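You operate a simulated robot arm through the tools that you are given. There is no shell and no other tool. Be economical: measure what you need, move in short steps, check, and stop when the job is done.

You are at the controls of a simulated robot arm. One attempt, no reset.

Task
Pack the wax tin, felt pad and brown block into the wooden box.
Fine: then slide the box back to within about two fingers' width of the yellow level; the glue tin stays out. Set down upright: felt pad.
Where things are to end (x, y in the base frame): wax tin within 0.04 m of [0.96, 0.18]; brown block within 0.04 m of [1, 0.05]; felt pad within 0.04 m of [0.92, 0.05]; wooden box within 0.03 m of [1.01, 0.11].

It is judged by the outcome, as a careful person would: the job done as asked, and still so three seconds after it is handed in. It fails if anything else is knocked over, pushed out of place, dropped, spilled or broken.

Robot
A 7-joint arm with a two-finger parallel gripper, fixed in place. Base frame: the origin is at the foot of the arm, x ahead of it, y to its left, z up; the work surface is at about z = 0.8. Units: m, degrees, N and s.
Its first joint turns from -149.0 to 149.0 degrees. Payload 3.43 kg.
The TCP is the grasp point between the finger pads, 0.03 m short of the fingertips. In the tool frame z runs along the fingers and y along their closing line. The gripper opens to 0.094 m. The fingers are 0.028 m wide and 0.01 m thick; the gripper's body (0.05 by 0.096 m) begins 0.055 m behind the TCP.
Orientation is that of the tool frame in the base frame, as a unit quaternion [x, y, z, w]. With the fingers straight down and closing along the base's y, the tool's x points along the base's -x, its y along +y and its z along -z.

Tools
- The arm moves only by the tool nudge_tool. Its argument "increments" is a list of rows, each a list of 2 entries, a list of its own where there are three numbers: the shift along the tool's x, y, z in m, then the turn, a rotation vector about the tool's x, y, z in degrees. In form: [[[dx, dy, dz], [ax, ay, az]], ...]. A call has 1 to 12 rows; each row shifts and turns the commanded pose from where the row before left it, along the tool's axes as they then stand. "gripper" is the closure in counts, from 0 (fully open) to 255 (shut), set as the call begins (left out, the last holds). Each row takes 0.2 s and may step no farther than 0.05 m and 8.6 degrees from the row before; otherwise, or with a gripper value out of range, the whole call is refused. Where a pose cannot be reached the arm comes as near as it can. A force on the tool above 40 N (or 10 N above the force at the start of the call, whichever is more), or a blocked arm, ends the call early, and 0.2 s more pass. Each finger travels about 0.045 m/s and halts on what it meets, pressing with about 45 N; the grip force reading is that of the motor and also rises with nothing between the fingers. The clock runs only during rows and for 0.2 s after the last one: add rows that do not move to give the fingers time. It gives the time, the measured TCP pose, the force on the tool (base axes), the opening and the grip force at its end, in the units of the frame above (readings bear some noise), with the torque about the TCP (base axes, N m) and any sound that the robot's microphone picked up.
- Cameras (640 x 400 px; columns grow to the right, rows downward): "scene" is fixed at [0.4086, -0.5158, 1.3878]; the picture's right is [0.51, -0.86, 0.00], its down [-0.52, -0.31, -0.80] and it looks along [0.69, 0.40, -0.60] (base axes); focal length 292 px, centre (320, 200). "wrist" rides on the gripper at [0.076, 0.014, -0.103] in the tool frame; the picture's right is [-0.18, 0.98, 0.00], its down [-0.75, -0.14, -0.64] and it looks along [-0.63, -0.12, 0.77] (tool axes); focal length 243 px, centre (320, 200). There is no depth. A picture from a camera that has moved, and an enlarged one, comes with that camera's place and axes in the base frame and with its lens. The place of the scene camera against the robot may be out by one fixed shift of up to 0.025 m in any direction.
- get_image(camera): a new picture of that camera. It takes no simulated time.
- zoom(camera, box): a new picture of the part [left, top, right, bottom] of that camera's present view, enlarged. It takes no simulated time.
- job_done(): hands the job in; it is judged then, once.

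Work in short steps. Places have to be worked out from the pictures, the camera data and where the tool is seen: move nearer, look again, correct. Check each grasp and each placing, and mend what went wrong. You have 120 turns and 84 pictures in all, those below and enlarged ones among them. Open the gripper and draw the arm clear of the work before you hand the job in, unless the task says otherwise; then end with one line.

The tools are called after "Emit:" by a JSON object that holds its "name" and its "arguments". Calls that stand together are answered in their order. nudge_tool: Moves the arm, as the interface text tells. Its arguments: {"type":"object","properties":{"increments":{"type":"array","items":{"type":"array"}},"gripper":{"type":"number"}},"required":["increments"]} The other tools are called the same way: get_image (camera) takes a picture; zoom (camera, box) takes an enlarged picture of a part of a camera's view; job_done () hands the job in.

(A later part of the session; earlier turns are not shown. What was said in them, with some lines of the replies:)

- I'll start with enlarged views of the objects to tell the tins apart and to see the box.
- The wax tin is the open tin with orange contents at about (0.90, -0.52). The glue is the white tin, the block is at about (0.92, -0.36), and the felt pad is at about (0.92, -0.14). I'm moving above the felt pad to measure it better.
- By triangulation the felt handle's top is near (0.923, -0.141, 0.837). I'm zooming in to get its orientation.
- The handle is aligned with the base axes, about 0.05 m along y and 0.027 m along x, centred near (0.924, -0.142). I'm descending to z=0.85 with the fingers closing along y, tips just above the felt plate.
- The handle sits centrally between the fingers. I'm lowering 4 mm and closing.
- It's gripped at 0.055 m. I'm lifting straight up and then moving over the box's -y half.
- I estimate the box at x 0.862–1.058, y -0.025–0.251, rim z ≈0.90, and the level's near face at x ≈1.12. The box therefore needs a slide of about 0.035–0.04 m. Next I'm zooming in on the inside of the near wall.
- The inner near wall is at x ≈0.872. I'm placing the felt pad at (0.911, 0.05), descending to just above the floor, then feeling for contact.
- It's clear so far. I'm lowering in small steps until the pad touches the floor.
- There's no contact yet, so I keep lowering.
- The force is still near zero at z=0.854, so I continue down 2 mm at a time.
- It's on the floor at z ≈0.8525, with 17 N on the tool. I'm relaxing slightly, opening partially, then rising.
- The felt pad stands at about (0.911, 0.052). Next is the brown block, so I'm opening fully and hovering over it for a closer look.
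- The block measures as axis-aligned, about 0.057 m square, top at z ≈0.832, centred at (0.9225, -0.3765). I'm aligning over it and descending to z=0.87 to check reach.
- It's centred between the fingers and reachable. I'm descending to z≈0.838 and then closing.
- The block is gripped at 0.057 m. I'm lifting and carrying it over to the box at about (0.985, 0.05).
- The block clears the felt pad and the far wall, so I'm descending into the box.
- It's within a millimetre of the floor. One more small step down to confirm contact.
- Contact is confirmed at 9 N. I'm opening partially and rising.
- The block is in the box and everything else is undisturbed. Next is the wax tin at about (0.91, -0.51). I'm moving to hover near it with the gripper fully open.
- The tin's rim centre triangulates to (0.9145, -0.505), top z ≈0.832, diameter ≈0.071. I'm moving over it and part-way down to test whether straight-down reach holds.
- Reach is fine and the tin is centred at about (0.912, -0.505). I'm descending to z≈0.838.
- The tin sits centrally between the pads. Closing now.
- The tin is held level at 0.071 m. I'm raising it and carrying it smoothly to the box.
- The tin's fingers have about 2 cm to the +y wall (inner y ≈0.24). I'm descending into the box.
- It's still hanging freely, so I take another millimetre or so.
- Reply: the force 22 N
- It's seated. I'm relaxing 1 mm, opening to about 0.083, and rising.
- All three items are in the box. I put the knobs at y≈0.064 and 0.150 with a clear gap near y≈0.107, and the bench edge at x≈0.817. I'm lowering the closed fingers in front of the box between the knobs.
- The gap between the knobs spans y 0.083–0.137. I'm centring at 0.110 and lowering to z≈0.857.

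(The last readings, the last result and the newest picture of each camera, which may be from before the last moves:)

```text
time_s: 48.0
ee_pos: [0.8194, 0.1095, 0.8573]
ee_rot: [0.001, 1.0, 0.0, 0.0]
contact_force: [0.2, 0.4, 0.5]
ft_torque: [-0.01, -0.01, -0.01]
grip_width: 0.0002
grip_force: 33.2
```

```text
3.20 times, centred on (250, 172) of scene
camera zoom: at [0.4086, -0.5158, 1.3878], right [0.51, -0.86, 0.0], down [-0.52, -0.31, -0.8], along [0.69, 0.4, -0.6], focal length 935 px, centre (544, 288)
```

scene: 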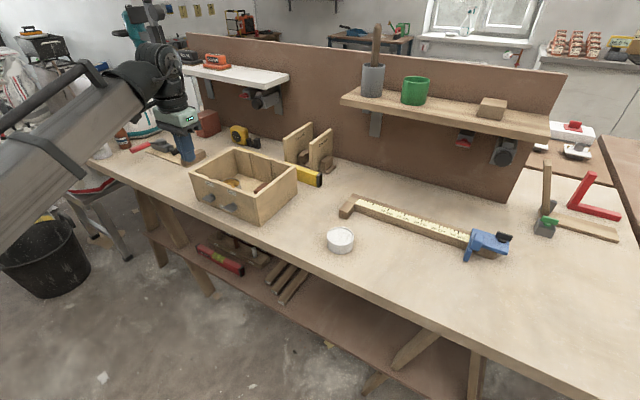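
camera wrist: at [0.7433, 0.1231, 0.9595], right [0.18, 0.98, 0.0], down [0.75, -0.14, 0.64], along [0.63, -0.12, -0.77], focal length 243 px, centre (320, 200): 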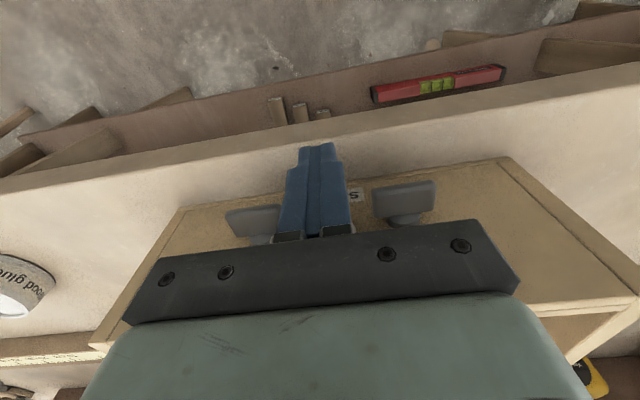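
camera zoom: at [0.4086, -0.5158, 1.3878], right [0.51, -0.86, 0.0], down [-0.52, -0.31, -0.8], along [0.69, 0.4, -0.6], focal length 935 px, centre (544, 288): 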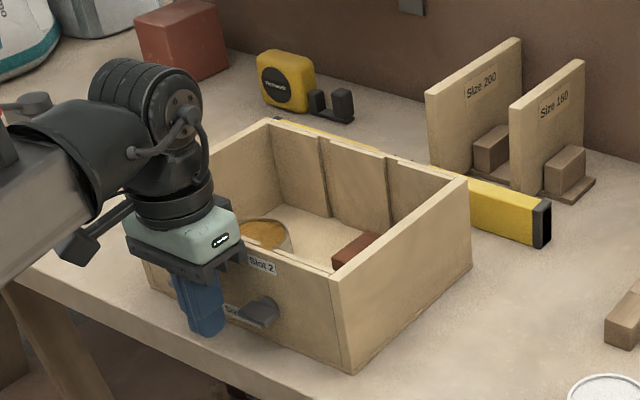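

The fingers are between the knobs. I'm advancing in +x slowly to find contact.

Emit:
{"name": "nudge_tool", "arguments": {"increments": [[[-0.008, 0, 0], [0, 0, 0]], [[-0.005, 0, 0], [0, 0, 0]], [[-0.003, 0, 0], [0, 0, 0]], [[0, 0, 0], [0, 0, 0]]]}}

Emit:
{"name": "nudge_tool", "arguments": {"increments": [[[-0.003, 0, 0], [0, 0, 0]], [[-0.003, 0, 0], [0, 0, 0]]]}}

Emit:
{"name": "nudge_tool", "arguments": {"increments": [[[-0.003, 0, 0], [0, 0, 0]], [[-0.003, 0, 0], [0, 0, 0]]]}}

```text
time_s: 49.0
ee_pos: [0.8353, 0.11, 0.8569]
ee_rot: [0.0, 1.0, 0.0, 0.0]
contact_force: [0.1, 0.5, -0.2]
ft_torque: [0.04, 0.0, -0.01]
grip_width: 0.0
grip_force: 32.8
```

```text
time_s: 49.6
ee_pos: [0.8422, 0.1093, 0.8565]
ee_rot: [0.0, 1.0, 0.001, 0.0]
contact_force: [0.1, -0.3, 1.0]
ft_torque: [0.0, 0.01, 0.03]
grip_width: 0.0001
grip_force: 32.8
```

```text
time_s: 50.2
ee_pos: [0.8472, 0.1091, 0.8575]
ee_rot: [-0.001, 1.0, 0.0, 0.0]
contact_force: [-6.0, 0.4, 0.9]
ft_torque: [0.04, -0.19, 0.07]
grip_width: 0.0
grip_force: 32.8
```

Contact begins at TCP x≈0.846, which matches the front face at 0.86. I'm pushing gently 2 cm and then checking.

Emit:
{"name": "nudge_tool", "arguments": {"increments": [[[-0.004, 0, 0], [0, 0, 0]], [[-0.004, 0, 0], [0, 0, 0]], [[-0.004, 0, 0], [0, 0, 0]], [[-0.004, 0, 0], [0, 0, 0]], [[-0.004, 0, 0], [0, 0, 0]]]}}

Emit:
{"name": "zoom", "arguments": {"camera": "scene", "box": [150, 110, 350, 235]}}

```text
time_s: 51.4
ee_pos: [0.868, 0.1105, 0.8574]
ee_rot: [0.0, 1.0, 0.0, 0.0]
contact_force: [-5.2, 0.6, 2.0]
ft_torque: [-0.02, -0.15, 0.01]
grip_width: 0.0
grip_force: 33.3
```

```text
3.20 times, centred on (250, 172) of scene
camera zoom: at [0.4086, -0.5158, 1.3878], right [0.51, -0.86, 0.0], down [-0.52, -0.31, -0.8], along [0.69, 0.4, -0.6], focal length 935 px, centre (544, 288)
```

zoom: 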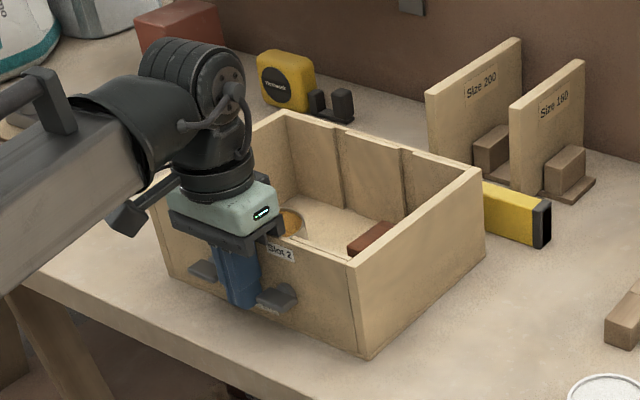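

The box slid straight by about 2 cm at only 5 N. I'm pushing another 1.6 cm.

Emit:
{"name": "nudge_tool", "arguments": {"increments": [[[-0.004, 0, 0], [0, 0, 0]], [[-0.004, 0, 0], [0, 0, 0]], [[-0.004, 0, 0], [0, 0, 0]], [[-0.004, 0, 0], [0, 0, 0]], [[0, 0, 0], [0, 0, 0]]]}}

Emit:
{"name": "nudge_tool", "arguments": {"increments": [[[0.005, 0, 0], [0, 0, 0]], [[0.03, 0, 0], [0, 0, 0]], [[0.03, 0, -0.005], [0, 0, 0]], [[0, 0, -0.05], [0, 0, 0]], [[0, 0, -0.05], [0, 0, 0]], [[0, 0, -0.05], [0, 0, 0]], [[0, 0, -0.05], [0, 0, 0]], [[-0.03, 0, -0.03], [0, 0, 0]], [[-0.05, 0, 0], [0, 0, 0]], [[-0.05, 0, 0], [0, 0, 0]], [[0, 0, 0], [0, 0, 0]]]}}

Emit:
{"name": "get_image", "arguments": {"camera": "wrist"}}

Emit:
{"name": "zoom", "arguments": {"camera": "scene", "box": [150, 110, 350, 235]}}

```text
time_s: 52.6
ee_pos: [0.8825, 0.1083, 0.856]
ee_rot: [0.0, 1.0, 0.0, 0.0]
contact_force: [-3.8, 0.6, 1.4]
ft_torque: [0.02, -0.09, 0.02]
grip_width: 0.0
grip_force: 32.6
```

```text
time_s: 55.0
ee_pos: [0.9486, 0.109, 1.0926]
ee_rot: [0.0, 1.0, 0.0, 0.001]
contact_force: [0.0, -0.2, 0.3]
ft_torque: [0.04, -0.01, -0.04]
grip_width: 0.0
grip_force: 32.6
```

```text
48 pictures are left
camera wrist: at [0.8716, 0.123, 1.1946], right [0.18, 0.98, 0.0], down [0.75, -0.14, 0.64], along [0.63, -0.12, -0.77], focal length 243 px, centre (320, 200)
```

wrist: 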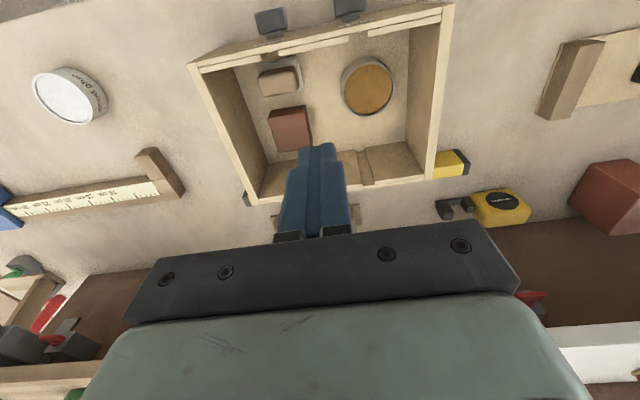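

```text
3.20 times, centred on (250, 172) of scene
camera zoom: at [0.4086, -0.5158, 1.3878], right [0.51, -0.86, 0.0], down [-0.52, -0.31, -0.8], along [0.69, 0.4, -0.6], focal length 935 px, centre (544, 288)
```

zoom: 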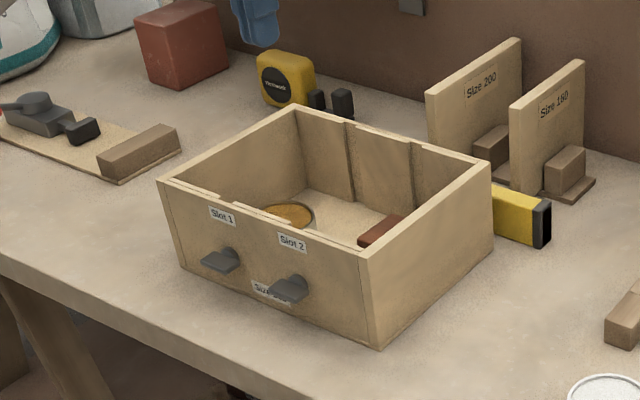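

Measured now: box centre ≈(1.003, 0.109) with a gap of about 2–2.5 cm to the untouched level. The items are at wax (0.975, 0.171), block (1.013, 0.047) and felt (0.948, 0.052), all within tolerance. I'm opening the gripper and drawing the arm clear.

Emit:
{"name": "nudge_tool", "arguments": {"increments": [[[0.03, 0, -0.03], [0, 0, 0]], [[0.04, 0, -0.03], [0, 0, 0]], [[0.04, 0, -0.03], [0, 0, 0]], [[0.04, 0, 0], [0, 0, 0]], [[0, 0, 0], [0, 0, 0]], [[0, 0, 0], [0, 0, 0]], [[0, 0, 0], [0, 0, 0]]], "gripper": 0}}

Emit:
{"name": "get_image", "arguments": {"camera": "scene"}}

Emit:
{"name": "get_image", "arguments": {"camera": "wrist"}}

```text
time_s: 55.9
ee_pos: [0.8324, 0.109, 1.1802]
ee_rot: [-0.001, 1.0, 0.001, 0.01]
contact_force: [6.6, 0.4, -10.4]
ft_torque: [-0.05, -0.07, -0.03]
grip_width: 0.0774
grip_force: 0.0
out of reach, approached as far as the arm can: row 4
stopped in row 4: the force on the tool passed its limit at 45 N (the readings are from after the stop); the commanded pose is now the measured one
```

```text
46 pictures are left
```

scene: 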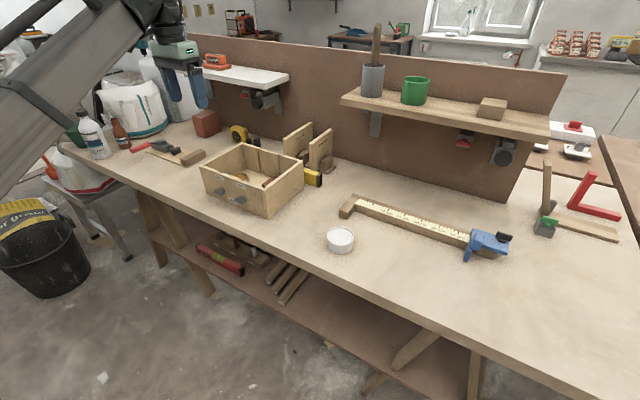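

```text
45 pictures are left
camera wrist: at [0.7538, 0.1232, 1.2806], right [0.18, 0.98, 0.0], down [0.74, -0.14, 0.66], along [0.65, -0.12, -0.75], focal length 243 px, centre (320, 200)
```

wrist: 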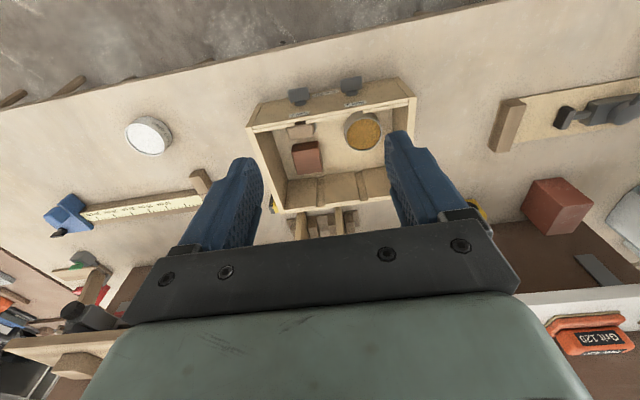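

The arm reached its own joint limit while retracting, well above the work, and nothing was touched. I'm letting the gripper finish opening and checking the arm is at rest.

Emit:
{"name": "nudge_tool", "arguments": {"increments": [[[0, 0, 0], [0, 0, 0]], [[0, 0, 0], [0, 0, 0]], [[0, 0, 0], [0, 0, 0]]], "gripper": 0}}

```text
time_s: 56.7
ee_pos: [0.8323, 0.1099, 1.1789]
ee_rot: [0.0, 1.0, 0.001, 0.01]
contact_force: [10.4, 1.3, -20.8]
ft_torque: [-0.24, -0.51, -0.15]
grip_width: 0.0941
grip_force: 0.1
```

A residual force suggests the arm is pressing on its own limit. I'm easing back slightly the way it came.

Emit:
{"name": "nudge_tool", "arguments": {"increments": [[[-0.015, 0, 0.015], [0, 0, 0]], [[-0.015, 0, 0.01], [0, 0, 0]], [[0, 0, 0], [0, 0, 0]]]}}

Emit:
{"name": "zoom", "arguments": {"camera": "scene", "box": [100, 0, 360, 235]}}

```text
time_s: 57.5
ee_pos: [0.8603, 0.1092, 1.1556]
ee_rot: [-0.002, 1.0, 0.001, 0.009]
contact_force: [-0.9, 0.5, 0.5]
ft_torque: [0.02, -0.01, -0.01]
grip_width: 0.0941
grip_force: 0.0
```

```text
1.70 times, centred on (230, 118) of scene
camera zoom: at [0.4086, -0.5158, 1.3878], right [0.51, -0.86, 0.0], down [-0.52, -0.31, -0.8], along [0.69, 0.4, -0.6], focal length 497 px, centre (473, 340)
```

zoom: 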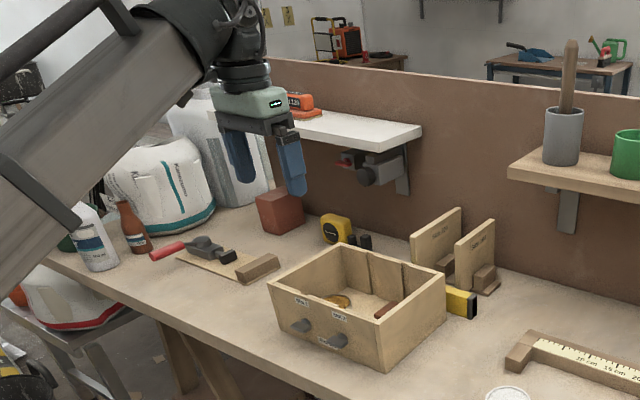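

The arm is free of contact, open and about 0.25 m above the box, with everything in place. Handing in.

Emit:
{"name": "job_done", "arguments": {}}

```text
The job is handed in.
```

The wax tin, felt pad (upright) and brown block are in the wooden box, and the box is slid back to about 2–2.5 cm from the level by my measurement; the glue tin was left out, untouched.
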